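You operate a simulated robot arm through the tools that you are given. There is no shell and no other tool. Be economical: measure what you need, move in short steps, check, and stop when the job is done.

The job below is to be done with a simulated two-armed robot. You get a single attempt, and the scene is never put back.

Task
Carry the tray with blue grips with both arms and set it on the top of the check bench.
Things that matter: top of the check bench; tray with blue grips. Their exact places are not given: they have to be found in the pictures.

It is judged by the outcome, as a careful person would: the job done as asked, and still so three seconds after it is handed in. It fails if anything else is knocked over, pushed out of place, dropped, spilled or broken.

Robot
Two 7-joint arms with two-finger parallel grippers on one trunk, on a base that drives. Base frame: it is fixed to the floor where the robot stands at the start and does not move with it; the origin is under the middle of the robot, x ahead of it, y to its left, z up. Units: cm, degrees, N and s.
The left shoulder is at the start at [7, 13.3, 120.1], the right one opposite. With the tool pointing down near the work surface each hand reaches from about 20 to 66 cm from the robot's upright axis, wherever it stands, measured 20 degrees to its own side. Places, roughly: top of the check bench [-150, -40, 90]; tray with blue grips (30x16x5 cm) [50, 20, 90]. Payload 1.57 kg a hand.
The tool frame of a hand sits at the grasp point between the pads (the TCP): z along the fingers, y along the line on which they close. The tips reach 3 cm beyond it. Largest opening 8 cm; finger width 1.7, thickness 1.2; the body of the gripper, 4 by 8.2 cm, starts 8 cm behind the TCP.
Orientation is that of the tool frame in the base frame, as a unit quaternion [x, y, z, w]. With the fingers straight down and closing along the base's y, the tool's x points along the base's -x, its y along +y and its z along -z.

Tools
- The arms move only by the tool arm_command. It takes "left_motion", "right_motion" or both (then of equal length, played together; a hand with none holds still); each is a list of rows, each an object of numbers (a shift or turn left out is 0, a gripper value left out holds the last): "wx", "wy", "wz": the turn, a rotation vector about the tool's x, y, z in units of 90 degrees (1.0 is 90 degrees); "x", "y", "z": the shift along the tool's x, y, z in units of 300 mm (1.0 is 300 mm); "claw": the opening, from 0 (shut) to 1 (fully open). In form: [{"wx": .., "wy": .., "wz": .., "x": .., "y": .., "z": .., "claw": ..}, ...]. A call has 1 to 12 rows; each row is the pose to reach, as a shift and turn from the pose commanded when the call began, along the tool's axes at that moment. A call with a number of a shift or a turn outside -1 to 1 is refused whole. Rows are played at 5 a second. More than 5 cm and 8.6 degrees between two rows, or a gripper value outside its range, and nothing of the call is played. Where a pose cannot be reached the arm comes as near as it can. A force on the tool above 40 N (or 10 N above the force at the start of the call, whichever is more), or a blocked arm, ends the call early, and 0.2 s more pass. The fingers move at their own pace (about 15.3 cm/s each) and stop on an object; they squeeze with about 21 N. The grip force told is the motor's: it shows also when the fingers shut on nothing. Time passes only in rows, and 0.2 s behind the last, so rows that repeat a pose let the fingers close. The reply holds the time, the measured pose of the TCP, the force on the tool along the base axes, the opening and the grip force, in the units named above and with some noise, with the torque about the TCP (base axes, N m) and any sound that the robot's microphone picked up.
- Cameras (640 x 400 px; columns grow to the right, rows downward): "scene" is now at [7.68, -6.87, 140.42]; the picture's right is [-0.93, -0.36, 0.00], its down [-0.29, 0.75, -0.60] and it looks along [0.22, -0.56, -0.80] (base axes); focal length 214 px, centre (320, 200). "left" rides on the left gripper at [7.2, 0.7, -12.2] in its tool frame; the picture's right is [-0.09, 1.00, 0.00], its down [-0.84, -0.08, -0.54] and it looks along [-0.54, -0.05, 0.84] (tool axes); focal length 238 px, centre (320, 200). "right" rides on the right gripper at [7.2, -0.7, -12.2] in its tool frame; the picture's right is [0.09, 1.00, 0.00], its down [-0.84, 0.08, -0.54] and it looks along [-0.54, 0.05, 0.84] (tool axes); focal length 238 px, centre (320, 200).
- camera(camera): a new picture of that camera. The clock stands still meanwhile.
- move_column(by): slides the trunk up (or, below 0, down) by that many cm; the arms and the scene camera ride with it, the base frame stays. It gives what a move gives, with no picture.
- steer(legs): drives the robot by 1 to 6 legs, each [ahead, left, turn to the left] in cm, cm and degrees, along the robot's own axes; the way and the turn of a leg run together, so that a leg with both is an arc; at most 150 cm and 180 degrees a leg. The arms and the cameras ride along, it lands a little off, and it stops where it bumps. It gives what a move gives.
- pan_tilt(pan, tilt): turns the head with the scene camera to pan (to the left, within 86 degrees either way) and tilt (down, from -29 to 69), counted from straight ahead of the robot. It gives what a move gives.
- measure_at(camera, pixels): there is no depth. For up to 12 entries [column, row, z] of the newest picture of that camera ("zoom" is the newest enlarged one), the place [x, y] in the base frame at which the ray of that pixel passes the height z, good to about 0.2 cm. The clock stands still meanwhile.
- close_up(camera, box): a new picture of the part [left, top, right, bottom] of that camera's present view, enlarged. The clock stands still meanwhile.
- finish_job(): hands the job in; it is judged then, once.

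Go step by step. Measure first, check grasps and placings, and put right what went wrong. The budget is 80 turns and 62 pictures, counting those below and the enlarged ones. Unless the task says otherwise, let go and move clear before handing in, and close with one line.

The tools are called as name(argument=value, ...) on one line, values as JSON. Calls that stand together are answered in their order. arm_command: Moves the arms, as the interface text tells. Its arguments: {"type":"object","properties":{"left_motion":{"type":"array"},"right_motion":{"type":"array"}},"required":[]} The other tools are called the same way: move_column (by) slides the trunk up or down; steer (legs) drives the base; pan_tilt (pan, tilt) turns the head that bears the scene camera; camera (camera) takes a picture; measure_at (camera, pixels) gives the place at which the rays of pixels pass given heights; close_up (camera, box) takes an enlarged picture of a part of a camera's view; finish_job () hands the job in.

At the start:

```text
time: 0.0
left_tcp_pos: [38.91, -1.37, 99.93]
left_tool_rot: [0.0, 1.0, 0.0, -0.001]
left_ft_force: [0.2, -1.1, 0.3]
left_moment: [0.0, 0.0, 0.01]
left_opening: 8.0
left_finger_force: 0.1
right_tcp_pos: [18.79, -27.0, 119.78]
right_tool_rot: [0.0, 1.0, 0.001, 0.0]
right_ft_force: [0.2, -0.2, -0.1]
right_moment: [0.01, -0.02, -0.02]
right_opening: 8.0
right_finger_force: 0.1
trunk travel left (down, up): [-77.5, 16.5]
robot x, y, heading: [-0.32, 0.13, -0.3]
head pan, tilt: [-68.9, 53.0]
```

scene: 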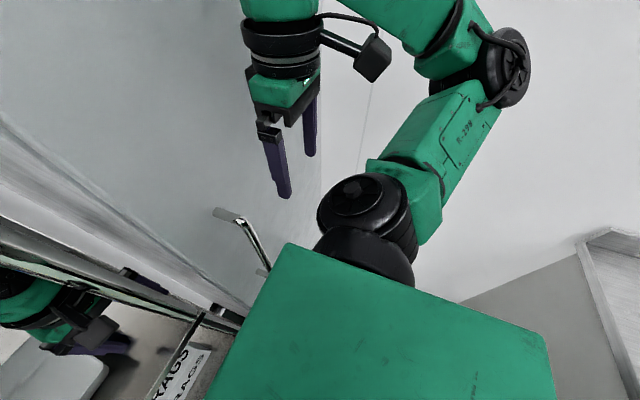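
right: 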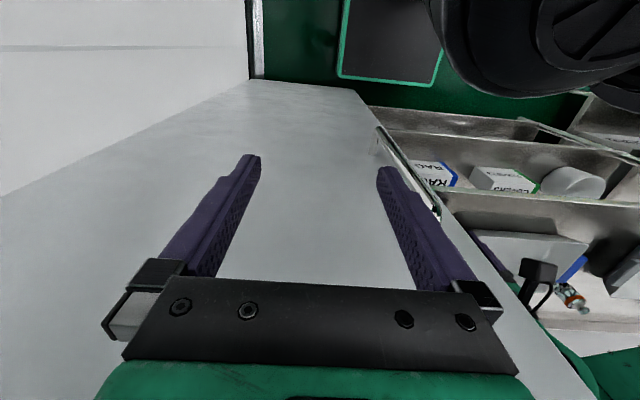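
left: 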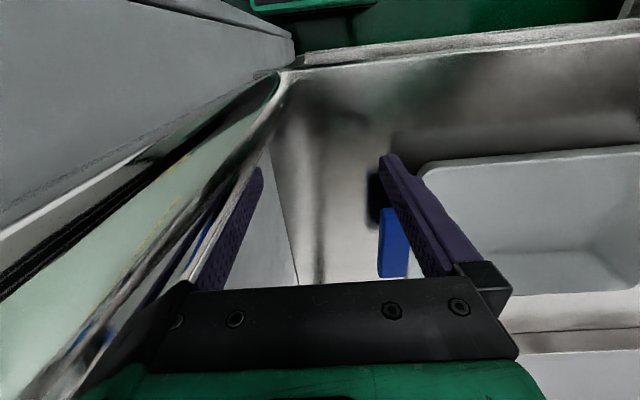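

The scene camera looks right; the left hand view shows a blue grip at about (393,243) next to a grey tray. I turn the head toward the tray.

pan_tilt(pan=15, tilt=45)

camera(camera="scene")

```text
time: 1.6
left_tcp_pos: [38.89, -1.43, 100.1]
left_tool_rot: [0.0, 1.0, 0.0, 0.0]
left_ft_force: [0.4, -0.1, 0.2]
left_moment: [-0.01, 0.01, 0.04]
left_opening: 7.98
left_finger_force: 0.0
right_tcp_pos: [18.78, -27.14, 119.84]
right_tool_rot: [0.0, 1.0, -0.001, 0.0]
right_ft_force: [-0.4, -0.2, 0.4]
right_moment: [0.0, 0.03, 0.01]
right_opening: 8.0
right_finger_force: 0.0
trunk travel left (down, up): [-77.5, 16.5]
robot x, y, heading: [-0.21, 0.27, -0.2]
head pan, tilt: [15.0, 45.0]
```

```text
58 pictures are left
```

scene: 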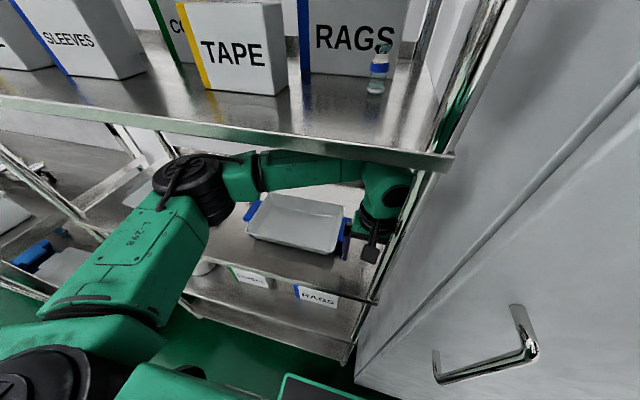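

The tray (blue grips at about (252,210) and (345,225)) stands on a rack shelf under another shelf, with the left hand next to its right grip. I look closer.

close_up(camera="scene", box=[180, 130, 440, 320])

close_up(camera="left", box=[0, 0, 640, 400])

measure_at(camera="scene", pixels=[[252, 210, 93], [346, 225, 93], [248, 236, 90], [335, 254, 90], [0, 105, 125], [445, 165, 125], [0, 105, 115], [445, 165, 115], [355, 300, 88], [190, 225, 88]])

```text
2.11 times, centred on (310, 225) of scene
```

zoom: 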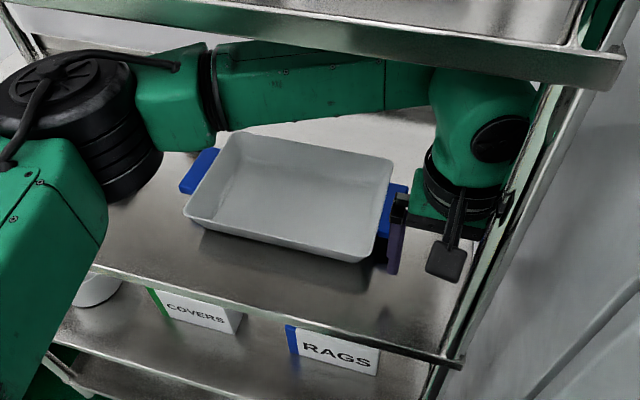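

```text
1.00 times, centred on (320, 200) of left (not enlarged: the box is as wide or as high as the picture)
```

zoom: 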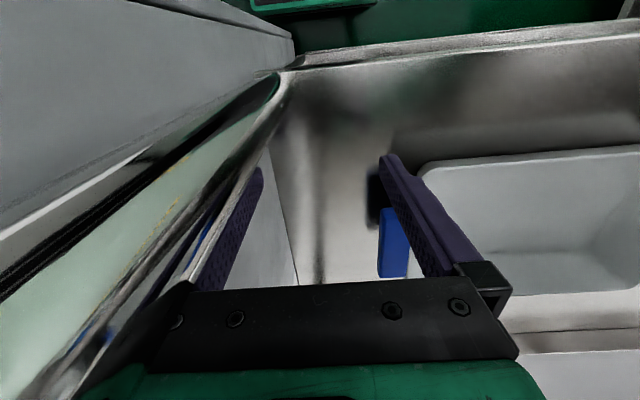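

```text
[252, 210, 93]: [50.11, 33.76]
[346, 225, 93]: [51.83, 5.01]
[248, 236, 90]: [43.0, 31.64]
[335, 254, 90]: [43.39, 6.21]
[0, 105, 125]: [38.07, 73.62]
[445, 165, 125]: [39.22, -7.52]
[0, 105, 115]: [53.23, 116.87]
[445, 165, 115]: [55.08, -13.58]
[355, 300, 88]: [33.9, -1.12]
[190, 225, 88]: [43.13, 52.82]
```

The tray lies at x≈43–57, y≈5–34 on a shelf whose front edge is at x≈34, with the shelf above at about z≈126. Before moving I look right, left and at the surroundings.

pan_tilt(pan=-45, tilt=35)

camera(camera="scene")

pan_tilt(pan=80, tilt=35)

camera(camera="scene")

```text
time: 2.9
left_tcp_pos: [38.81, -1.36, 100.05]
left_tool_rot: [0.0, 1.0, 0.0, 0.0]
left_ft_force: [-0.3, -0.5, 0.3]
left_moment: [0.01, 0.0, -0.01]
left_opening: 8.0
left_finger_force: 0.0
right_tcp_pos: [18.85, -27.06, 119.84]
right_tool_rot: [0.0, 1.0, 0.0, 0.0]
right_ft_force: [-0.3, 0.8, 0.1]
right_moment: [0.01, -0.01, -0.02]
right_opening: 7.99
right_finger_force: 0.1
trunk travel left (down, up): [-77.5, 16.5]
robot x, y, heading: [-0.3, 0.02, -0.1]
head pan, tilt: [-45.0, 35.0]
```

```text
55 pictures are left
```

scene: 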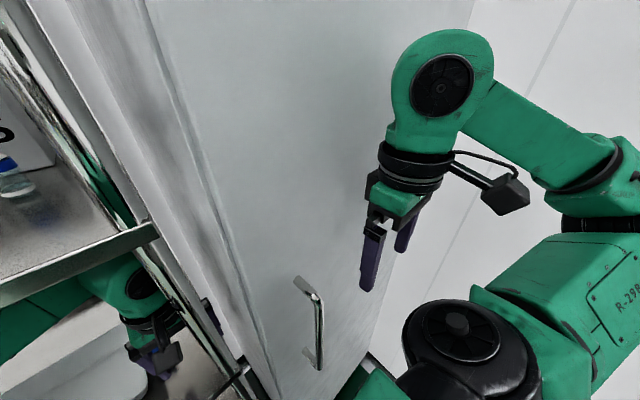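

```text
time: 4.9
left_tcp_pos: [38.94, -1.32, 100.05]
left_tool_rot: [-0.001, 1.0, 0.0, 0.0]
left_ft_force: [-0.1, -0.7, 0.2]
left_moment: [0.0, 0.0, -0.03]
left_opening: 8.02
left_finger_force: 0.0
right_tcp_pos: [18.84, -27.08, 119.77]
right_tool_rot: [0.0, 1.0, 0.001, -0.001]
right_ft_force: [-0.5, -1.1, 0.2]
right_moment: [0.02, 0.0, 0.0]
right_opening: 8.02
right_finger_force: 0.0
trunk travel left (down, up): [-77.5, 16.5]
robot x, y, heading: [0.14, -0.19, 0.4]
head pan, tilt: [80.0, 35.0]
```

```text
54 pictures are left
```

scene: 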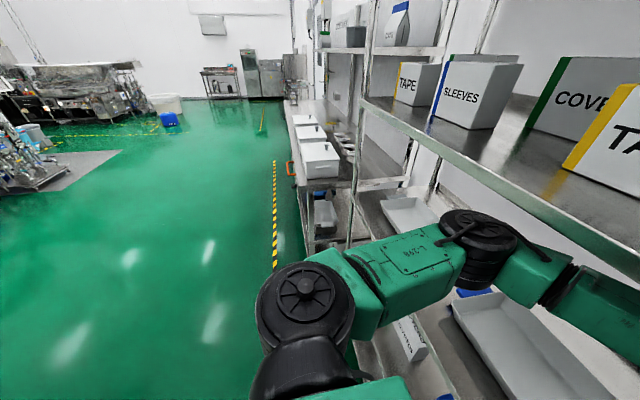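

The grey face is the closed cabinet right of the rack, and the floor behind-left looks free. I back straight out so the left arm leaves the shelf without swinging, then look.

steer(legs=[[-35, 0, 0]])

pan_tilt(pan=20, tilt=30)

camera(camera="scene")

```text
time: 5.8
left_tcp_pos: [37.85, -1.27, 99.79]
left_tool_rot: [-0.014, 1.0, 0.0, 0.005]
left_ft_force: [14.2, -0.8, -3.8]
left_moment: [0.41, 1.67, 0.51]
left_opening: 8.0
left_finger_force: 0.0
right_tcp_pos: [17.0, -27.22, 119.61]
right_tool_rot: [0.0, 1.0, 0.0, -0.001]
right_ft_force: [-0.3, 0.3, -0.1]
right_moment: [0.05, -0.01, 0.0]
right_opening: 7.98
right_finger_force: 0.1
trunk travel left (down, up): [-77.5, 16.5]
robot x, y, heading: [-2.28, -0.12, 0.1]
head pan, tilt: [80.0, 35.0]
stopped in leg 1: the force on the tool passed its limit at 65 N (the readings are from after the stop); the commanded pose is now the measured one
```

```text
time: 7.2
left_tcp_pos: [37.77, -1.28, 99.86]
left_tool_rot: [-0.013, 1.0, -0.002, 0.005]
left_ft_force: [17.6, -2.3, -4.3]
left_moment: [0.45, 2.0, 0.62]
left_opening: 8.0
left_finger_force: 0.0
right_tcp_pos: [17.17, -27.05, 119.55]
right_tool_rot: [0.0, 1.0, 0.0, -0.003]
right_ft_force: [-0.4, 0.2, -0.5]
right_moment: [-0.01, 0.02, -0.01]
right_opening: 7.98
right_finger_force: 0.0
trunk travel left (down, up): [-77.5, 16.5]
robot x, y, heading: [-2.5, -0.02, 0.0]
head pan, tilt: [20.0, 30.0]
```

```text
53 pictures are left
```

scene: 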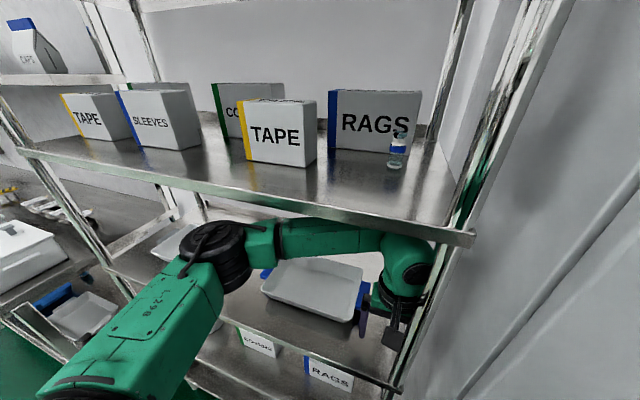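

The left hand's right side is hooked behind the rack post (the post crosses in front of the left finger at (200,230) in the left view). I ease forward, shut the fingers, and shift left with a slight lift.

arm_command(left_motion=[{"x": -0.03, "claw": 0}, {"x": -0.07, "claw": 0}, {"x": -0.07, "z": -0.03, "claw": 0}, {"x": -0.07, "z": -0.03, "y": 0.07, "claw": 0}, {"x": -0.07, "z": -0.03, "y": 0.14, "claw": 0}, {"x": -0.07, "z": -0.03, "y": 0.14, "claw": 0}])

camera(camera="left")

close_up(camera="scene", box=[180, 170, 480, 370])

```text
time: 8.6
left_tcp_pos: [39.22, 3.23, 100.9]
left_tool_rot: [-0.012, 1.0, -0.002, 0.007]
left_ft_force: [1.2, -0.6, 0.1]
left_moment: [0.01, 0.01, 0.01]
left_opening: 0.01
left_finger_force: 20.8
right_tcp_pos: [16.53, -27.25, 119.81]
right_tool_rot: [0.0, 1.0, -0.001, 0.0]
right_ft_force: [0.0, -0.2, 0.2]
right_moment: [0.0, 0.02, 0.03]
right_opening: 7.99
right_finger_force: 0.1
trunk travel left (down, up): [-77.5, 16.5]
robot x, y, heading: [-2.47, 0.07, 0.2]
head pan, tilt: [20.0, 30.0]
```

```text
52 pictures are left
```

left: 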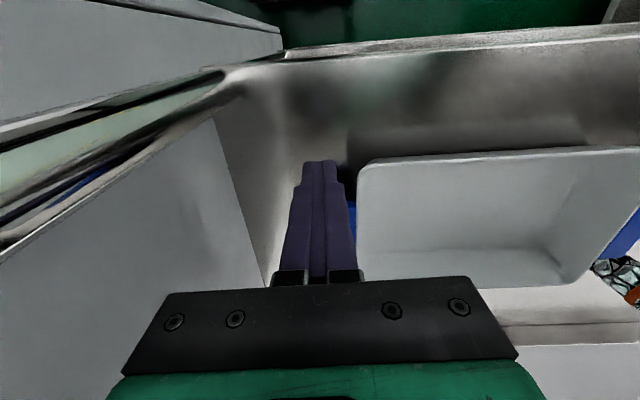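

```text
2.00 times, centred on (330, 270) of scene
```

zoom: 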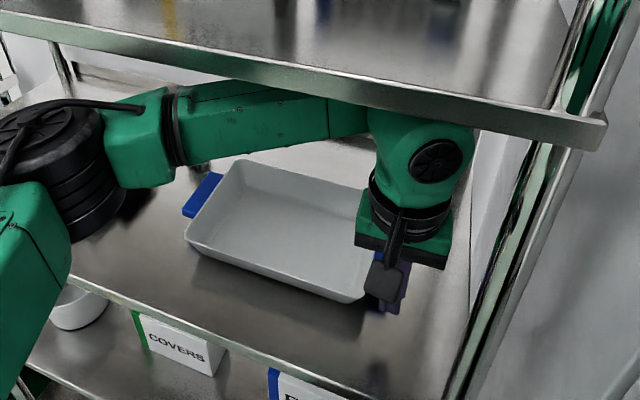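

The hand is now clear left of the post with about 4 cm to spare. I back out again.

steer(legs=[[-35, 0, 0]])

camera(camera="scene")

```text
time: 10.6
left_tcp_pos: [11.17, 3.42, 101.11]
left_tool_rot: [-0.013, 1.0, -0.002, 0.009]
left_ft_force: [0.6, -0.9, 0.1]
left_moment: [-0.01, -0.04, 0.0]
left_opening: 0.01
left_finger_force: 21.1
right_tcp_pos: [-11.69, -26.95, 119.94]
right_tool_rot: [0.0, 1.0, -0.001, 0.003]
right_ft_force: [-0.5, -0.4, 0.1]
right_moment: [-0.03, -0.05, 0.0]
right_opening: 8.01
right_finger_force: 0.1
trunk travel left (down, up): [-77.5, 16.5]
robot x, y, heading: [-30.24, 0.39, 0.0]
head pan, tilt: [20.0, 30.0]
stopped in leg 1: the robot was blocked; the commanded pose is now the measured one
```

```text
50 pictures are left
```

scene: 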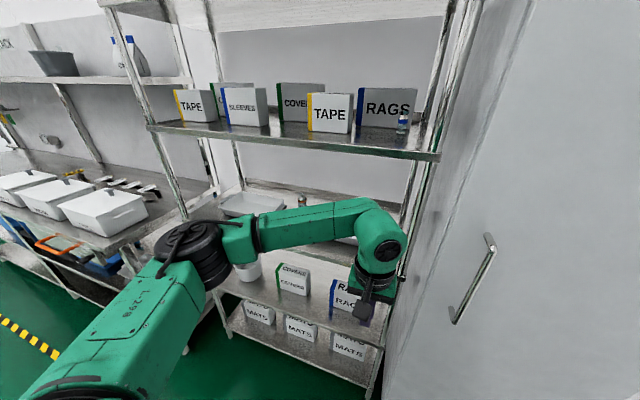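

The left arm is out, but something behind blocked the base at x=-30. I look sideways and back to find it.

pan_tilt(pan=86, tilt=45)

camera(camera="scene")

pan_tilt(pan=-86, tilt=40)

camera(camera="scene")

```text
time: 12.0
left_tcp_pos: [11.6, 3.3, 100.78]
left_tool_rot: [-0.013, 1.0, -0.002, 0.007]
left_ft_force: [-0.2, 0.3, 0.0]
left_moment: [0.0, 0.01, 0.01]
left_opening: 0.04
left_finger_force: 21.1
right_tcp_pos: [-11.24, -26.98, 119.79]
right_tool_rot: [0.0, 1.0, -0.001, -0.001]
right_ft_force: [0.5, 0.8, 0.7]
right_moment: [-0.04, 0.01, -0.03]
right_opening: 8.0
right_finger_force: 0.1
trunk travel left (down, up): [-77.5, 16.5]
robot x, y, heading: [-29.84, 0.21, -0.0]
head pan, tilt: [85.9, 45.0]
```

```text
49 pictures are left
```

scene: 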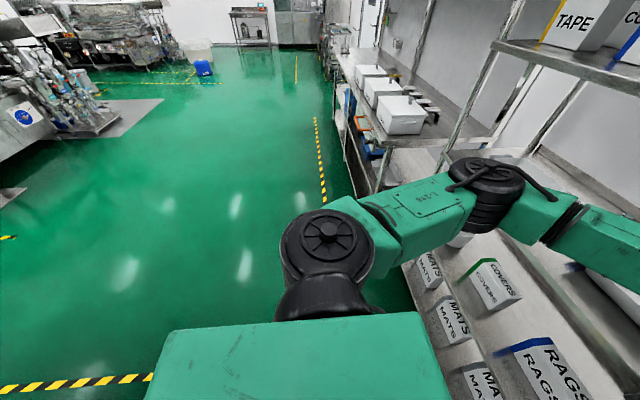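

```text
time: 14.6
left_tcp_pos: [11.61, 3.31, 100.93]
left_tool_rot: [-0.013, 1.0, -0.002, 0.007]
left_ft_force: [0.1, -0.5, 0.3]
left_moment: [0.01, -0.01, -0.01]
left_opening: 0.01
left_finger_force: 21.2
right_tcp_pos: [-11.13, -27.05, 119.66]
right_tool_rot: [0.0, 1.0, -0.001, 0.001]
right_ft_force: [-0.2, 0.3, 0.5]
right_moment: [0.0, 0.03, 0.03]
right_opening: 8.01
right_finger_force: 0.0
trunk travel left (down, up): [-77.5, 16.5]
robot x, y, heading: [-30.19, 0.43, 0.1]
head pan, tilt: [-85.9, 40.0]
```

```text
48 pictures are left
```

scene: 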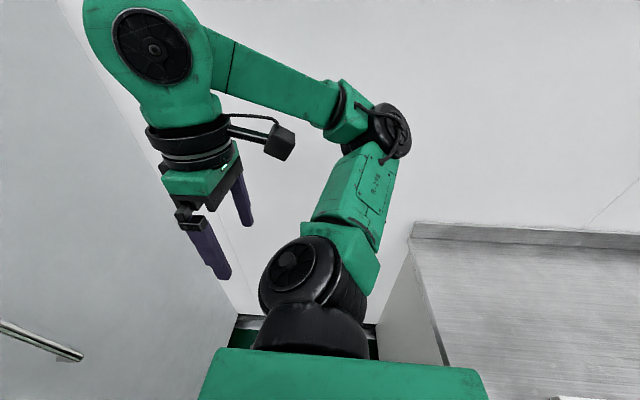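

A metal-topped counter is behind on the right (edge at (410,230)), which stopped the base; the left is clear. I go 2 cm ahead and 20 cm left and turn the head to the tray.

steer(legs=[[3, 0, 0], [0, 20, 0]])

pan_tilt(pan=0, tilt=35)

camera(camera="scene")

```text
time: 16.6
left_tcp_pos: [14.52, 23.49, 101.05]
left_tool_rot: [-0.011, 1.0, -0.001, 0.007]
left_ft_force: [-0.3, -0.6, 0.5]
left_moment: [0.0, 0.02, 0.0]
left_opening: 0.0
left_finger_force: 21.6
right_tcp_pos: [-8.43, -6.71, 119.87]
right_tool_rot: [0.0, 1.0, 0.001, 0.001]
right_ft_force: [-1.0, 0.0, 0.4]
right_moment: [0.01, -0.01, 0.04]
right_opening: 8.02
right_finger_force: 0.0
trunk travel left (down, up): [-77.5, 16.5]
robot x, y, heading: [-27.02, 20.52, -0.3]
head pan, tilt: [-85.9, 40.0]
```

```text
time: 18.2
left_tcp_pos: [14.41, 23.6, 100.93]
left_tool_rot: [-0.011, 1.0, -0.002, 0.007]
left_ft_force: [0.2, 0.5, 0.4]
left_moment: [0.03, -0.01, -0.01]
left_opening: 0.01
left_finger_force: 20.9
right_tcp_pos: [-8.24, -6.53, 119.75]
right_tool_rot: [0.001, 1.0, 0.0, 0.001]
right_ft_force: [-0.6, 0.2, 0.0]
right_moment: [-0.01, 0.0, 0.0]
right_opening: 8.01
right_finger_force: 0.1
trunk travel left (down, up): [-77.5, 16.5]
robot x, y, heading: [-27.1, 20.45, -0.1]
head pan, tilt: [0.0, 35.0]
```

```text
47 pictures are left
```

scene: 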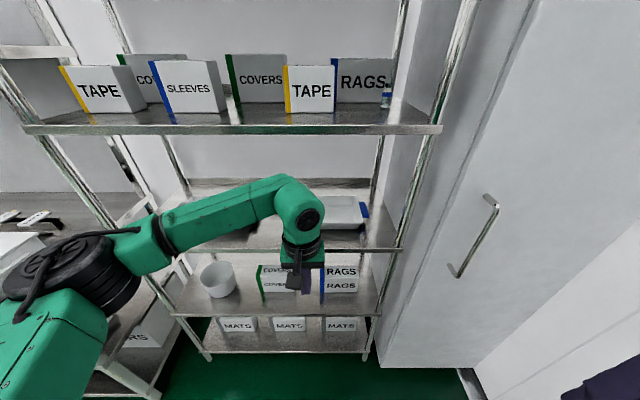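

I triangulate the shelf edge heights: upper-shelf corner (440,130), tray-shelf edge (400,250), tray corners.

measure_at(camera="scene", pixels=[[440, 127, 125], [440, 127, 130], [440, 135, 125], [440, 135, 130], [25, 130, 125], [25, 130, 130], [400, 248, 86], [400, 248, 90], [367, 212, 93], [330, 228, 90]])

close_up(camera="scene", box=[160, 100, 460, 290])

```text
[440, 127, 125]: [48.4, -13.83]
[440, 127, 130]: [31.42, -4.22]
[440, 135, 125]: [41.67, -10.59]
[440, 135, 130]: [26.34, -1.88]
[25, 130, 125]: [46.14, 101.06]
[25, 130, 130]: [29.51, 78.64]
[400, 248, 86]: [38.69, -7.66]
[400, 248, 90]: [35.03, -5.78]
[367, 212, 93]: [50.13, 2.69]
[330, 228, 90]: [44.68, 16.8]
```

```text
2.11 times, centred on (310, 195) of scene
```

zoom: 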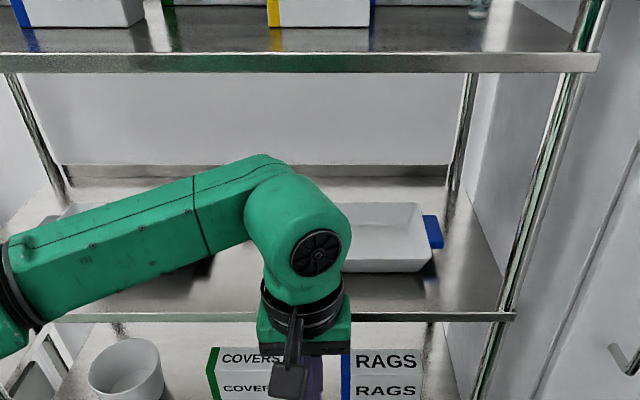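

The shelf top is near z≈89–90 and the underside of the shelf above at z≈126. Robot y=20 is centred on the tray, so I bring the hands to ±15 cm symmetric and at equal height, out in front of the rack.

arm_command(left_motion=[{"y": 0.05, "claw": 1}, {"y": 0.1}, {"y": 0.15}, {"y": 0.2}, {"y": 0.25}, {"y": 0.3}, {"y": 0.35}, {"y": 0.4}, {"y": 0.4}], right_motion=[{"x": -0.095, "y": 0.05, "z": 0.079}, {"x": -0.19, "y": 0.1, "z": 0.158}, {"x": -0.285, "y": 0.15, "z": 0.237}, {"x": -0.38, "y": 0.2, "z": 0.316}, {"x": -0.475, "y": 0.25, "z": 0.395}, {"x": -0.57, "y": 0.3, "z": 0.474}, {"x": -0.665, "y": 0.35, "z": 0.553}, {"x": -0.757, "y": 0.4, "z": 0.633}, {"x": -0.757, "y": 0.4, "z": 0.633}])

camera(camera="scene")

close_up(camera="scene", box=[210, 160, 410, 280])

```text
time: 20.2
left_tcp_pos: [14.25, 35.73, 100.86]
left_tool_rot: [-0.011, 1.0, -0.003, 0.008]
left_ft_force: [-0.5, 0.2, 0.0]
left_moment: [-0.01, -0.04, -0.01]
left_opening: 8.0
left_finger_force: 0.0
right_tcp_pos: [14.38, 5.38, 100.94]
right_tool_rot: [0.0, 1.0, -0.001, 0.001]
right_ft_force: [0.1, 0.3, -0.8]
right_moment: [0.02, -0.03, 0.02]
right_opening: 8.01
right_finger_force: 0.1
trunk travel left (down, up): [-77.5, 16.5]
robot x, y, heading: [-27.07, 20.63, -0.1]
head pan, tilt: [0.0, 35.0]
```

```text
45 pictures are left
```

scene: 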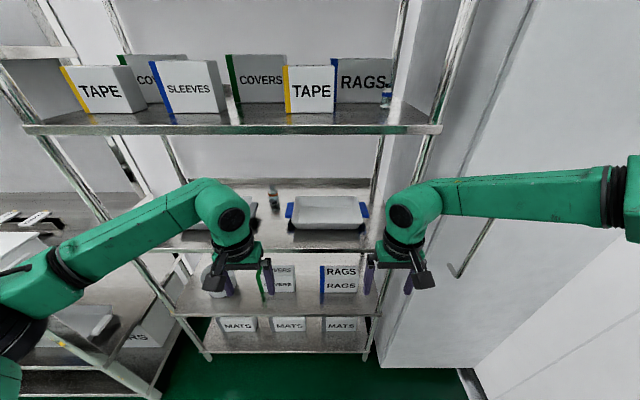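

```text
3.20 times, centred on (310, 220) of scene
```

zoom: 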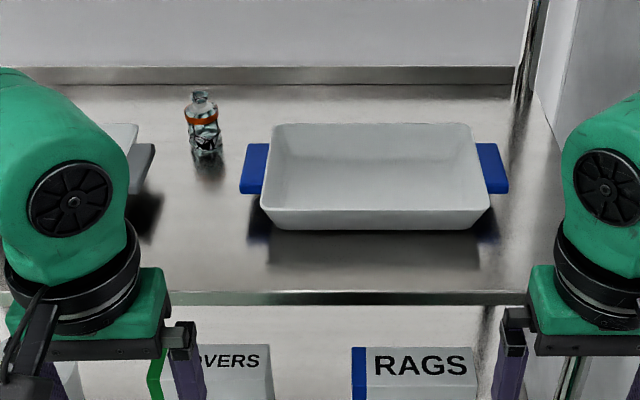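

The tray's blue tabs stick out at rim height; a small bottle stands just left-behind the left tab. I measure tabs, bottle, and tray.

measure_at(camera="zoom", pixels=[[245, 194, 93], [247, 145, 93], [264, 194, 93], [505, 193, 93], [497, 144, 93], [487, 190, 93], [270, 228, 90], [480, 228, 90], [272, 125, 95], [474, 125, 95], [205, 155, 90], [150, 300, 90]])

measure_at(camera="zoom", pixels=[[262, 205, 95], [488, 205, 95], [220, 158, 90], [188, 155, 90], [150, 145, 93], [140, 190, 93], [300, 291, 88], [300, 305, 88]])

```text
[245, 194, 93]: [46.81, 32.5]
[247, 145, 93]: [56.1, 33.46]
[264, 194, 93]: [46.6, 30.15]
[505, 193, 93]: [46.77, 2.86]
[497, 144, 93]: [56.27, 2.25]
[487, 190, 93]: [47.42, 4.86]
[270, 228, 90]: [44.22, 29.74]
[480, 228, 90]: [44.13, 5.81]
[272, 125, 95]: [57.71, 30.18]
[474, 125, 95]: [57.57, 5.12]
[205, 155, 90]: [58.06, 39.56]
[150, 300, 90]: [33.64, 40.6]
```

```text
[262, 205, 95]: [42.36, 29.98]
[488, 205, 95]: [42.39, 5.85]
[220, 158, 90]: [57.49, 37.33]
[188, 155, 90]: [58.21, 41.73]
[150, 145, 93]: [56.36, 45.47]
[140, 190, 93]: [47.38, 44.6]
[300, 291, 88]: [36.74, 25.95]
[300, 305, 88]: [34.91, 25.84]
```

Tray body is y≈5.3–30, x≈42.5–58; tabs at y≈30–33 and 2.5–5.3; bottle at (58,39.5). I check the wrists' top height against the shelf underside (126) before driving in.

measure_at(camera="scene", pixels=[[210, 180, 118], [210, 180, 122], [415, 183, 118], [415, 183, 122], [440, 180, 118], [440, 180, 122], [600, 172, 122], [600, 172, 126], [40, 260, 115], [40, 260, 120]])

camera(camera="left")

```text
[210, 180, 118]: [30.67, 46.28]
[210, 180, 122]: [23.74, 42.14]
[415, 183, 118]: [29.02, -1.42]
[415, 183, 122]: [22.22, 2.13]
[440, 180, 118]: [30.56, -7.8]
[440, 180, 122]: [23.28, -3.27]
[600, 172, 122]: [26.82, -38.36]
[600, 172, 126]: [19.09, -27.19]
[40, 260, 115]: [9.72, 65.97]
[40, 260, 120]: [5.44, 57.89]
```

```text
43 pictures are left
```

left: 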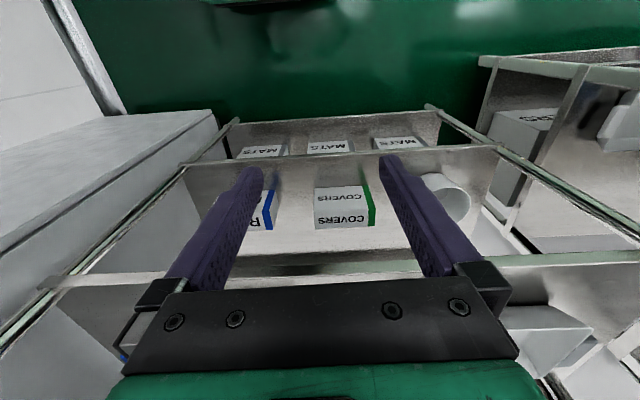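

Wrist tops sit about 24 cm above the TCP, so TCP z≈100 leaves ~2 cm below the shelf above and ~2 cm over the rim. I set the final hand spacing and extension outside the rack, then check.

arm_command(left_motion=[{"x": -0.08, "y": -0.04, "z": 0.01}, {"x": -0.16, "y": -0.08, "z": 0.02, "wx": -0.004, "wy": 0.01, "wz": 0.014}, {"x": -0.24, "y": -0.12, "z": 0.03, "wx": -0.004, "wy": 0.01, "wz": 0.014}, {"x": -0.323, "y": -0.15, "z": 0.033, "wx": -0.004, "wy": 0.01, "wz": 0.014}, {"x": -0.323, "y": -0.15, "z": 0.033, "wx": -0.004, "wy": 0.01, "wz": 0.014}], right_motion=[{"x": -0.08, "y": -0.01, "z": 0.01}, {"x": -0.16, "y": -0.02, "z": 0.02}, {"x": -0.24, "y": -0.03, "z": 0.03}, {"x": -0.323, "y": -0.04, "z": 0.033}, {"x": -0.323, "y": -0.04, "z": 0.033}])

camera(camera="scene")

```text
time: 21.4
left_tcp_pos: [24.01, 31.34, 100.05]
left_tool_rot: [0.0, 1.0, 0.001, -0.001]
left_ft_force: [0.2, 0.0, -0.9]
left_moment: [0.0, -0.04, 0.0]
left_opening: 8.01
left_finger_force: 0.0
right_tcp_pos: [24.05, 4.23, 99.95]
right_tool_rot: [0.001, 1.0, -0.001, 0.001]
right_ft_force: [-0.1, -1.1, 0.3]
right_moment: [0.01, 0.0, -0.02]
right_opening: 8.01
right_finger_force: 0.1
trunk travel left (down, up): [-77.5, 16.5]
robot x, y, heading: [-27.26, 20.3, -0.1]
head pan, tilt: [0.0, 35.0]
```

```text
42 pictures are left
```

scene: 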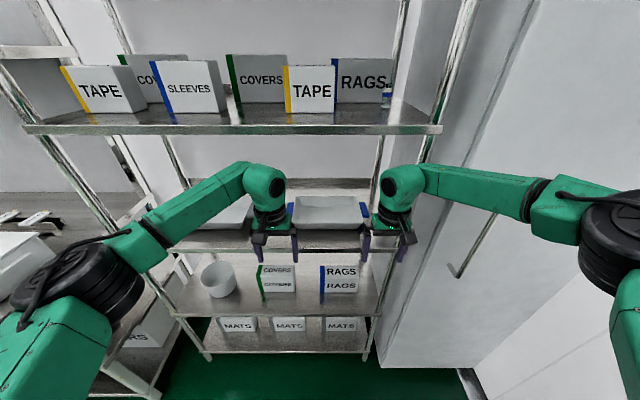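

The right forearm runs nearly sideways and would hit the rack post (430,100) on entry. Standing further left and reaching farther should straighten it, so I drive 10 cm left and shift the hands right and forward.

steer(legs=[[0, 10, 0]])

arm_command(left_motion=[{"x": -0.05, "y": -0.08}, {"x": -0.1, "y": -0.16}, {"x": -0.15, "y": -0.24}, {"x": -0.2, "y": -0.33}, {"x": -0.2, "y": -0.33}], right_motion=[{"x": -0.05, "y": -0.08}, {"x": -0.1, "y": -0.16}, {"x": -0.15, "y": -0.24}, {"x": -0.2, "y": -0.33}, {"x": -0.2, "y": -0.33}])

camera(camera="scene")

```text
time: 22.6
left_tcp_pos: [24.02, 41.0, 99.95]
left_tool_rot: [0.0, 1.0, 0.002, -0.001]
left_ft_force: [1.3, -0.6, 0.9]
left_moment: [0.01, -0.03, -0.01]
left_opening: 8.01
left_finger_force: 0.2
right_tcp_pos: [24.2, 13.73, 99.79]
right_tool_rot: [0.001, 1.0, -0.001, 0.001]
right_ft_force: [0.0, 0.7, -1.0]
right_moment: [0.01, -0.02, 0.01]
right_opening: 7.99
right_finger_force: 0.0
trunk travel left (down, up): [-77.5, 16.5]
robot x, y, heading: [-26.79, 30.23, -0.0]
head pan, tilt: [0.0, 35.0]
```

```text
time: 23.8
left_tcp_pos: [30.13, 31.34, 99.92]
left_tool_rot: [0.001, 1.0, 0.001, 0.001]
left_ft_force: [0.4, 0.2, -0.1]
left_moment: [-0.04, 0.01, 0.02]
left_opening: 8.01
left_finger_force: 0.0
right_tcp_pos: [27.99, 5.02, 100.22]
right_tool_rot: [0.001, 1.0, -0.002, 0.001]
right_ft_force: [-0.2, -0.1, 0.8]
right_moment: [-0.04, 0.0, 0.03]
right_opening: 7.99
right_finger_force: 0.0
right hand out of reach, approached as far as the arm can: row 2, 3, 4, 5
trunk travel left (down, up): [-77.5, 16.5]
robot x, y, heading: [-26.63, 30.06, 0.0]
head pan, tilt: [0.0, 35.0]
```

```text
41 pictures are left
```

scene: 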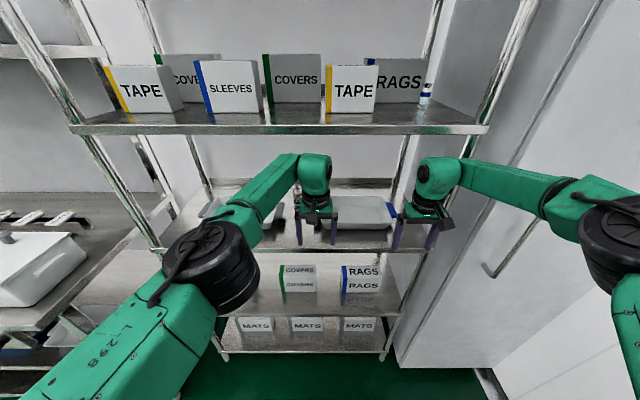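

The right arm hits its limit and its forearm still runs sideways, so it can't reach deep past the post. Better: with the left hand's closed fingers inside the tray's front wall, tow the tray ~8 cm forward (staying well on the shelf), then grip with tilted hands. First I park the right hand and centre the left.

arm_command(left_motion=[{"x": 0.02, "y": -0.05, "claw": 0}, {"x": 0.04, "y": -0.1}, {"x": 0.06, "y": -0.15}, {"x": 0.08, "y": -0.2}, {"x": 0.1, "y": -0.25}, {"x": 0.12, "y": -0.3}, {"x": 0.14, "y": -0.35}, {"x": 0.15, "y": -0.4}, {"x": 0.16, "y": -0.45}], right_motion=[{"x": 0.1}, {"x": 0.21, "z": -0.05}, {"x": 0.33, "z": -0.14}, {"x": 0.45, "z": -0.23}, {"x": 0.57, "z": -0.32}, {"x": 0.69, "z": -0.41}, {"x": 0.8, "z": -0.5}, {"x": 0.9, "z": -0.58}, {"x": 1.0, "z": -0.65}])

camera(camera="scene")

```text
time: 25.8
left_tcp_pos: [24.41, 20.24, 100.18]
left_tool_rot: [0.0, 1.0, 0.0, 0.0]
left_ft_force: [0.4, 0.3, -0.5]
left_moment: [-0.02, -0.01, -0.03]
left_opening: 0.02
left_finger_force: 20.9
left hand out of reach, approached as far as the arm can: row 5, 6, 7, 8, 9
right_tcp_pos: [-2.15, 4.99, 119.63]
right_tool_rot: [0.001, 1.0, -0.001, 0.0]
right_ft_force: [1.0, -0.3, -0.3]
right_moment: [-0.01, 0.0, -0.01]
right_opening: 8.0
right_finger_force: 0.0
trunk travel left (down, up): [-77.5, 16.5]
robot x, y, heading: [-27.11, 30.37, 0.2]
head pan, tilt: [0.0, 35.0]
```

```text
40 pictures are left
```

scene: 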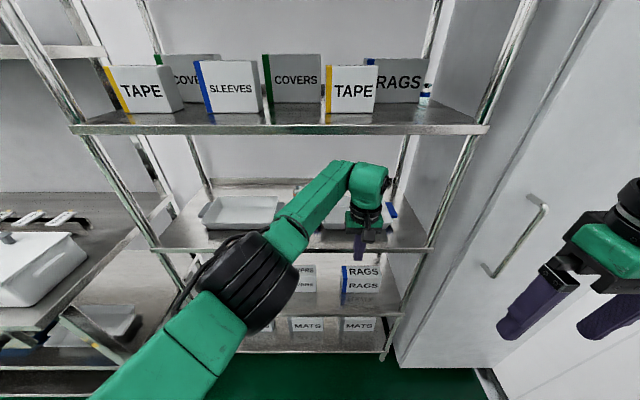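

The left hand is at (24.4, 20.2, 100) with a clear straight entry. I shift 2.4 cm right and drive 22.5 cm in.

steer(legs=[[0, -2.4, -0.2], [22.5, 0, 0]])

camera(camera="left")

camera(camera="scene")

```text
time: 27.9
left_tcp_pos: [46.8, 17.28, 100.3]
left_tool_rot: [0.003, 1.0, 0.002, 0.001]
left_ft_force: [-0.5, 0.5, 0.8]
left_moment: [0.04, 0.01, -0.02]
left_opening: 0.0
left_finger_force: 20.9
right_tcp_pos: [19.9, 2.3, 119.62]
right_tool_rot: [0.004, 1.0, -0.001, 0.002]
right_ft_force: [0.5, -0.1, 0.1]
right_moment: [0.01, 0.0, -0.01]
right_opening: 7.99
right_finger_force: 0.1
trunk travel left (down, up): [-77.5, 16.5]
robot x, y, heading: [-4.95, 28.03, -0.5]
head pan, tilt: [0.0, 35.0]
```

```text
39 pictures are left
```

left: 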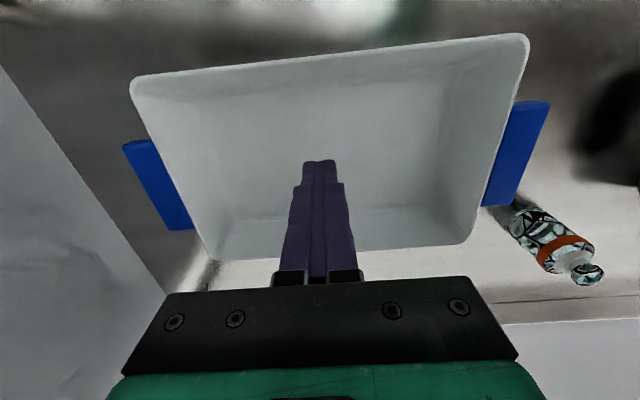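

```text
38 pictures are left
```

scene: 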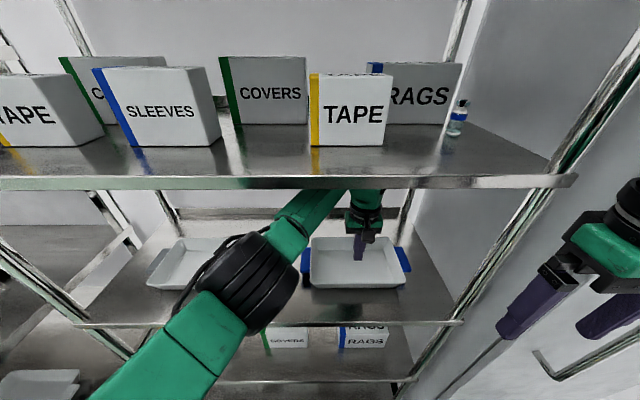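

Fingers are over the tray interior. I measure rim and tabs from this overhead view.

measure_at(camera="left", pixels=[[133, 82, 95], [525, 37, 95], [214, 260, 95], [470, 245, 95], [124, 147, 94], [170, 229, 94], [548, 103, 94], [510, 205, 94], [335, 60, 95], [525, 235, 90], [133, 82, 94], [470, 245, 94]])

```text
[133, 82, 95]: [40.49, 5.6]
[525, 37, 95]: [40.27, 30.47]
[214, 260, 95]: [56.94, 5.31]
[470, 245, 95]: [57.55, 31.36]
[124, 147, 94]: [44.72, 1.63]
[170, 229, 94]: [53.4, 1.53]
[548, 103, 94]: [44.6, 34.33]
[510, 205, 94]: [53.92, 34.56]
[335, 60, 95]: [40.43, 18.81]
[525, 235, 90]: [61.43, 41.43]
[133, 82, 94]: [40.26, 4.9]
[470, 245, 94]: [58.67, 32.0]
```

Rim height is ≈96, tray centre ≈(48.5, 18.2), tabs at x≈45–53. I lower 4.5 cm inside the tray and tow back towards the shelf edge, slowly.

arm_command(left_motion=[{"z": 0.05}, {"z": 0.1}, {"z": 0.15}, {"z": 0.15, "x": 0.05}, {"z": 0.15, "x": 0.09}, {"z": 0.15, "x": 0.12}, {"z": 0.15, "x": 0.15}, {"z": 0.15, "x": 0.18}, {"z": 0.15, "x": 0.2}])

camera(camera="left")

```text
time: 29.9
left_tcp_pos: [40.91, 17.28, 95.75]
left_tool_rot: [0.003, 1.0, 0.001, 0.0]
left_ft_force: [0.5, -0.4, 0.5]
left_moment: [-0.02, 0.0, 0.0]
left_opening: 0.0
left_finger_force: 20.8
right_tcp_pos: [20.11, 2.35, 119.76]
right_tool_rot: [0.004, 1.0, -0.001, 0.001]
right_ft_force: [-0.6, -0.1, -0.2]
right_moment: [0.01, -0.01, 0.02]
right_opening: 7.99
right_finger_force: 0.0
trunk travel left (down, up): [-77.5, 16.5]
robot x, y, heading: [-4.78, 27.7, -0.5]
head pan, tilt: [0.0, 35.0]
```

```text
37 pictures are left
```

left: 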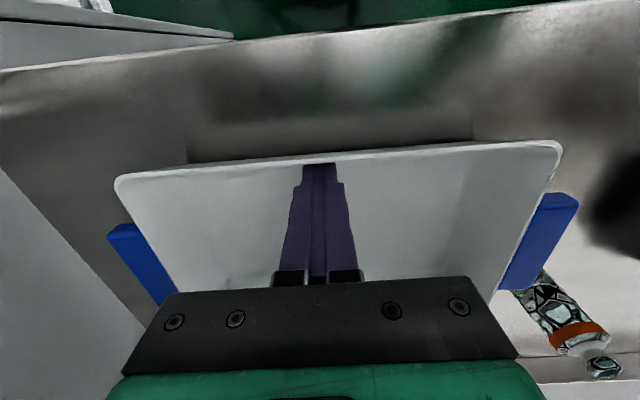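

The finger tips look just at the front wall (320,160), no force yet. I measure the rim and shelf front edge (300,30).

measure_at(camera="left", pixels=[[240, 163, 96], [400, 151, 96], [120, 180, 96], [555, 145, 96], [300, 28, 90], [300, 28, 91], [560, 10, 90]])

```text
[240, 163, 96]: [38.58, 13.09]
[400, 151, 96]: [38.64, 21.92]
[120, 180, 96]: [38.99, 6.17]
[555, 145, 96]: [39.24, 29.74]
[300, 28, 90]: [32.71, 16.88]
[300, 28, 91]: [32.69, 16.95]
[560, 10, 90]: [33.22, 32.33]
```

Shelf edge is at x≈33 and the tray already came 2 cm. I tow 8 cm more, leaving its centre about 5 cm inside the edge.

arm_command(left_motion=[{"x": 0.03}, {"x": 0.06}, {"x": 0.09}, {"x": 0.12}, {"x": 0.15}, {"x": 0.18}, {"x": 0.21}, {"x": 0.24}, {"x": 0.265}, {"x": 0.25}, {"x": 0.24}])

camera(camera="left")

camera(camera="scene")

```text
time: 32.3
left_tcp_pos: [33.63, 17.3, 95.69]
left_tool_rot: [0.004, 1.0, 0.001, 0.0]
left_ft_force: [-0.2, -1.1, -0.6]
left_moment: [-0.04, 0.01, -0.02]
left_opening: 0.01
left_finger_force: 21.0
right_tcp_pos: [20.12, 2.18, 119.62]
right_tool_rot: [0.005, 1.0, -0.001, 0.0]
right_ft_force: [0.4, 0.1, 0.2]
right_moment: [0.03, 0.0, 0.01]
right_opening: 8.02
right_finger_force: 0.1
trunk travel left (down, up): [-77.5, 16.5]
robot x, y, heading: [-5.1, 28.0, -0.4]
head pan, tilt: [0.0, 35.0]
```

```text
36 pictures are left
```

left: 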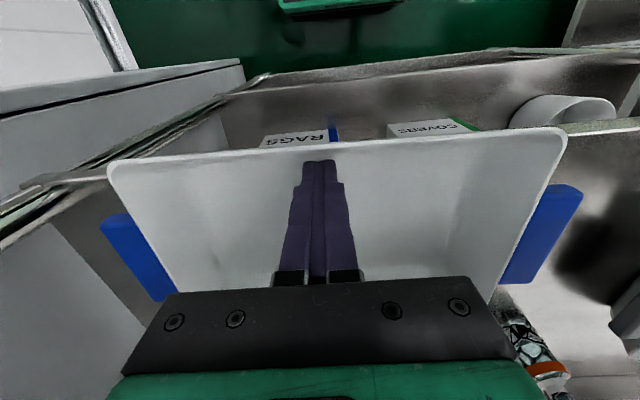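

```text
35 pictures are left
```

scene: 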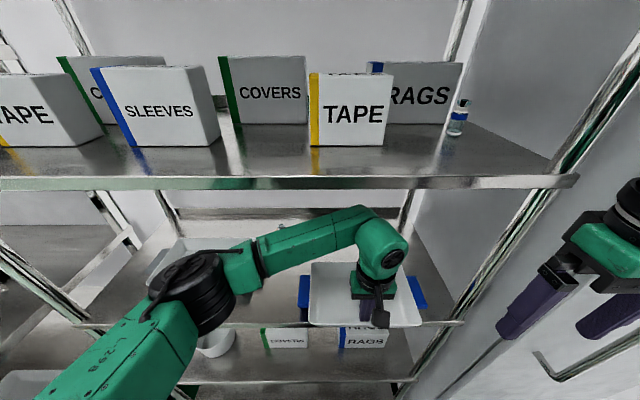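

The tray now overhangs the edge with its centre about 5 cm inside. I raise the left hand out and back the base away 20 cm.

arm_command(left_motion=[{"z": -0.06}, {"z": -0.12}, {"z": -0.17}, {"z": -0.17}])

steer(legs=[[-20, 0, 0.4]])

camera(camera="scene")

```text
time: 33.3
left_tcp_pos: [33.7, 17.31, 100.74]
left_tool_rot: [0.003, 1.0, 0.001, -0.001]
left_ft_force: [0.2, 0.7, 0.0]
left_moment: [-0.02, 0.0, 0.0]
left_opening: 0.0
left_finger_force: 20.9
right_tcp_pos: [20.16, 2.23, 119.54]
right_tool_rot: [0.004, 1.0, -0.001, 0.001]
right_ft_force: [-0.1, 0.4, 0.5]
right_moment: [-0.01, -0.01, 0.02]
right_opening: 8.01
right_finger_force: 0.1
trunk travel left (down, up): [-77.5, 16.5]
robot x, y, heading: [-4.81, 27.76, -0.5]
head pan, tilt: [0.0, 35.0]
```

```text
time: 34.9
left_tcp_pos: [13.99, 17.75, 100.73]
left_tool_rot: [0.0, 1.0, 0.001, -0.001]
left_ft_force: [0.2, 0.7, 0.4]
left_moment: [0.0, 0.03, 0.06]
left_opening: 0.0
left_finger_force: 21.1
right_tcp_pos: [0.55, 2.55, 119.62]
right_tool_rot: [0.002, 1.0, 0.0, -0.001]
right_ft_force: [-0.2, -0.3, -0.5]
right_moment: [-0.01, -0.01, 0.0]
right_opening: 8.02
right_finger_force: 0.2
trunk travel left (down, up): [-77.5, 16.5]
robot x, y, heading: [-24.68, 27.53, -0.1]
head pan, tilt: [0.0, 35.0]
```

```text
34 pictures are left
```

scene: 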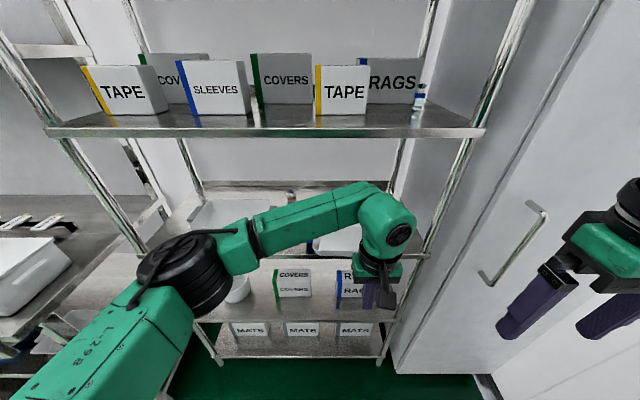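

Rack access is clear. Now I form both hands symmetric (±14.3 cm, 45 ahead) with the fingers pitched 45° forward.

arm_command(left_motion=[{"y": 0.1, "x": -0.02, "wy": -0.06, "claw": 1}, {"y": 0.2, "x": -0.04, "wy": -0.12}, {"y": 0.3, "x": -0.06, "wy": -0.18}, {"y": 0.4, "x": -0.08, "wy": -0.24}, {"y": 0.5, "x": -0.1, "wy": -0.3}, {"y": 0.6, "x": -0.12, "wy": -0.36}, {"y": 0.7, "x": -0.15, "wy": -0.43}, {"y": 0.8, "x": -0.2, "wy": -0.5}, {"y": 0.8, "x": -0.2, "wy": -0.5}], right_motion=[{"x": -0.08, "y": 0.04, "z": 0.08, "wy": -0.06}, {"x": -0.16, "y": 0.09, "z": 0.16, "wy": -0.12}, {"x": -0.24, "y": 0.13, "z": 0.24, "wy": -0.18}, {"x": -0.33, "y": 0.18, "z": 0.32, "wy": -0.24}, {"x": -0.41, "y": 0.22, "z": 0.4, "wy": -0.3}, {"x": -0.49, "y": 0.27, "z": 0.48, "wy": -0.36}, {"x": -0.57, "y": 0.31, "z": 0.56, "wy": -0.43}, {"x": -0.65, "y": 0.36, "z": 0.63, "wy": -0.5}, {"x": -0.65, "y": 0.36, "z": 0.63, "wy": -0.5}])

steer(legs=[[0, -9.5, 0]])

camera(camera="scene")

```text
time: 36.9
left_tcp_pos: [19.63, 41.66, 100.68]
left_tool_rot: [0.0, 0.924, 0.002, 0.383]
left_ft_force: [0.6, -0.4, -0.2]
left_moment: [-0.04, 0.01, 0.05]
left_opening: 7.97
left_finger_force: 0.0
right_tcp_pos: [19.85, 13.28, 100.54]
right_tool_rot: [0.0, 0.924, 0.0, 0.383]
right_ft_force: [0.1, 0.5, -0.2]
right_moment: [0.01, 0.04, -0.04]
right_opening: 7.99
right_finger_force: 0.1
trunk travel left (down, up): [-77.5, 16.5]
robot x, y, heading: [-24.87, 27.62, -0.0]
head pan, tilt: [0.0, 35.0]
```

```text
time: 38.0
left_tcp_pos: [19.71, 32.54, 100.6]
left_tool_rot: [-0.003, 0.924, 0.001, 0.382]
left_ft_force: [0.5, 0.1, -1.1]
left_moment: [-0.01, 0.0, -0.02]
left_opening: 8.01
left_finger_force: 0.1
right_tcp_pos: [19.85, 4.05, 100.7]
right_tool_rot: [-0.001, 0.923, -0.001, 0.384]
right_ft_force: [0.0, 0.6, 0.1]
right_moment: [0.0, 0.03, 0.05]
right_opening: 8.02
right_finger_force: 0.1
trunk travel left (down, up): [-77.5, 16.5]
robot x, y, heading: [-24.79, 18.1, -0.0]
head pan, tilt: [0.0, 35.0]
```

```text
33 pictures are left
```

scene: 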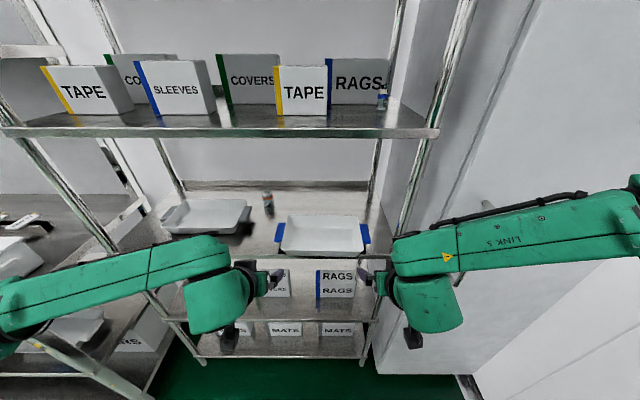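

Hands are formed symmetric. I check the tray, the cabinet handle and the right forearm's leading edge against each other before driving in.

measure_at(camera="scene", pixels=[[280, 250, 96], [362, 252, 96], [287, 217, 96], [356, 218, 96], [276, 242, 95], [369, 245, 95], [400, 240, 118], [620, 190, 118], [630, 190, 122], [485, 230, 105], [485, 205, 115], [440, 133, 126]])

close_up(camera="scene", box=[220, 180, 420, 300])

camera(camera="right")

```text
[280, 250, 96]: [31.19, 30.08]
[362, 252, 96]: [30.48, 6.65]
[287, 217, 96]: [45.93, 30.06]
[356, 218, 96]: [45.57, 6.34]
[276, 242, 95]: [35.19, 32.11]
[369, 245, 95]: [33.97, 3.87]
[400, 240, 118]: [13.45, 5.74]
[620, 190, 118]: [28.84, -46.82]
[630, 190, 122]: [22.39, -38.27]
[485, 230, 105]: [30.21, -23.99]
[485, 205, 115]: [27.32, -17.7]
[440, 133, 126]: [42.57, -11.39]
```

```text
3.20 times, centred on (320, 240) of scene
```

zoom: 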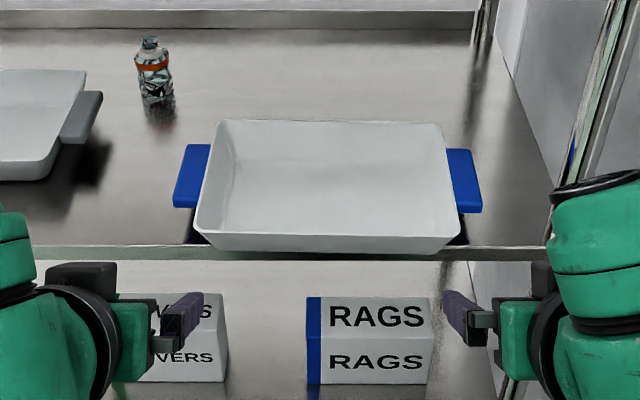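

```text
31 pictures are left
```

right: 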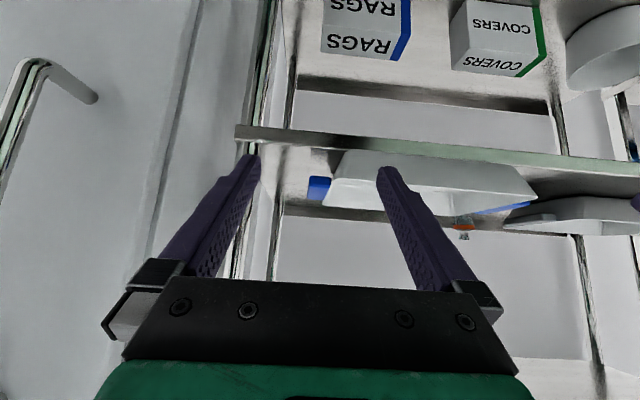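

The cabinet handle (bar at x≈27.5, y≈-23.5, z≈88–112) could meet the right forearm if I drive in, but the tilted hands still have reach, so I extend the arms instead (which swings the elbows back). First 10 cm, then a look.

arm_command(left_motion=[{"x": -0.08, "z": 0.08, "y": -0.01}, {"x": -0.16, "z": 0.16, "y": -0.02}, {"x": -0.236, "z": 0.236, "y": -0.03}, {"x": -0.236, "z": 0.236, "y": -0.03}], right_motion=[{"x": -0.08, "z": 0.08, "y": 0.01}, {"x": -0.16, "z": 0.16, "y": 0.02}, {"x": -0.236, "z": 0.236, "y": 0.03}, {"x": -0.236, "z": 0.236, "y": 0.03}])

camera(camera="scene")

```text
time: 39.0
left_tcp_pos: [29.83, 31.47, 100.68]
left_tool_rot: [-0.001, 0.924, 0.0, 0.382]
left_ft_force: [-0.1, 1.1, 0.0]
left_moment: [0.0, -0.02, -0.04]
left_opening: 8.02
left_finger_force: 0.1
right_tcp_pos: [29.92, 4.79, 100.62]
right_tool_rot: [-0.001, 0.924, 0.0, 0.384]
right_ft_force: [0.1, 0.6, -0.1]
right_moment: [-0.02, 0.01, 0.0]
right_opening: 7.98
right_finger_force: 0.0
trunk travel left (down, up): [-77.5, 16.5]
robot x, y, heading: [-24.63, 18.62, 0.2]
head pan, tilt: [0.0, 35.0]
```

```text
30 pictures are left
```

scene: 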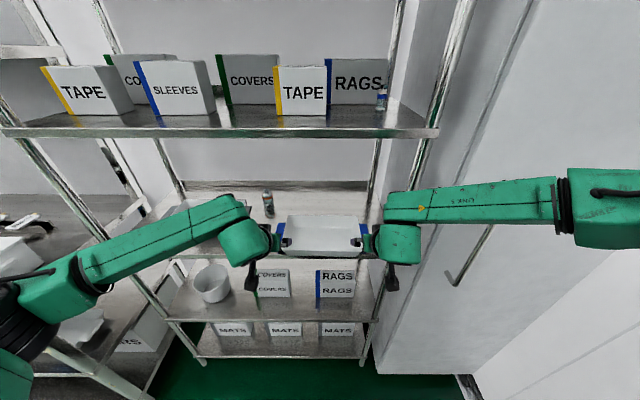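

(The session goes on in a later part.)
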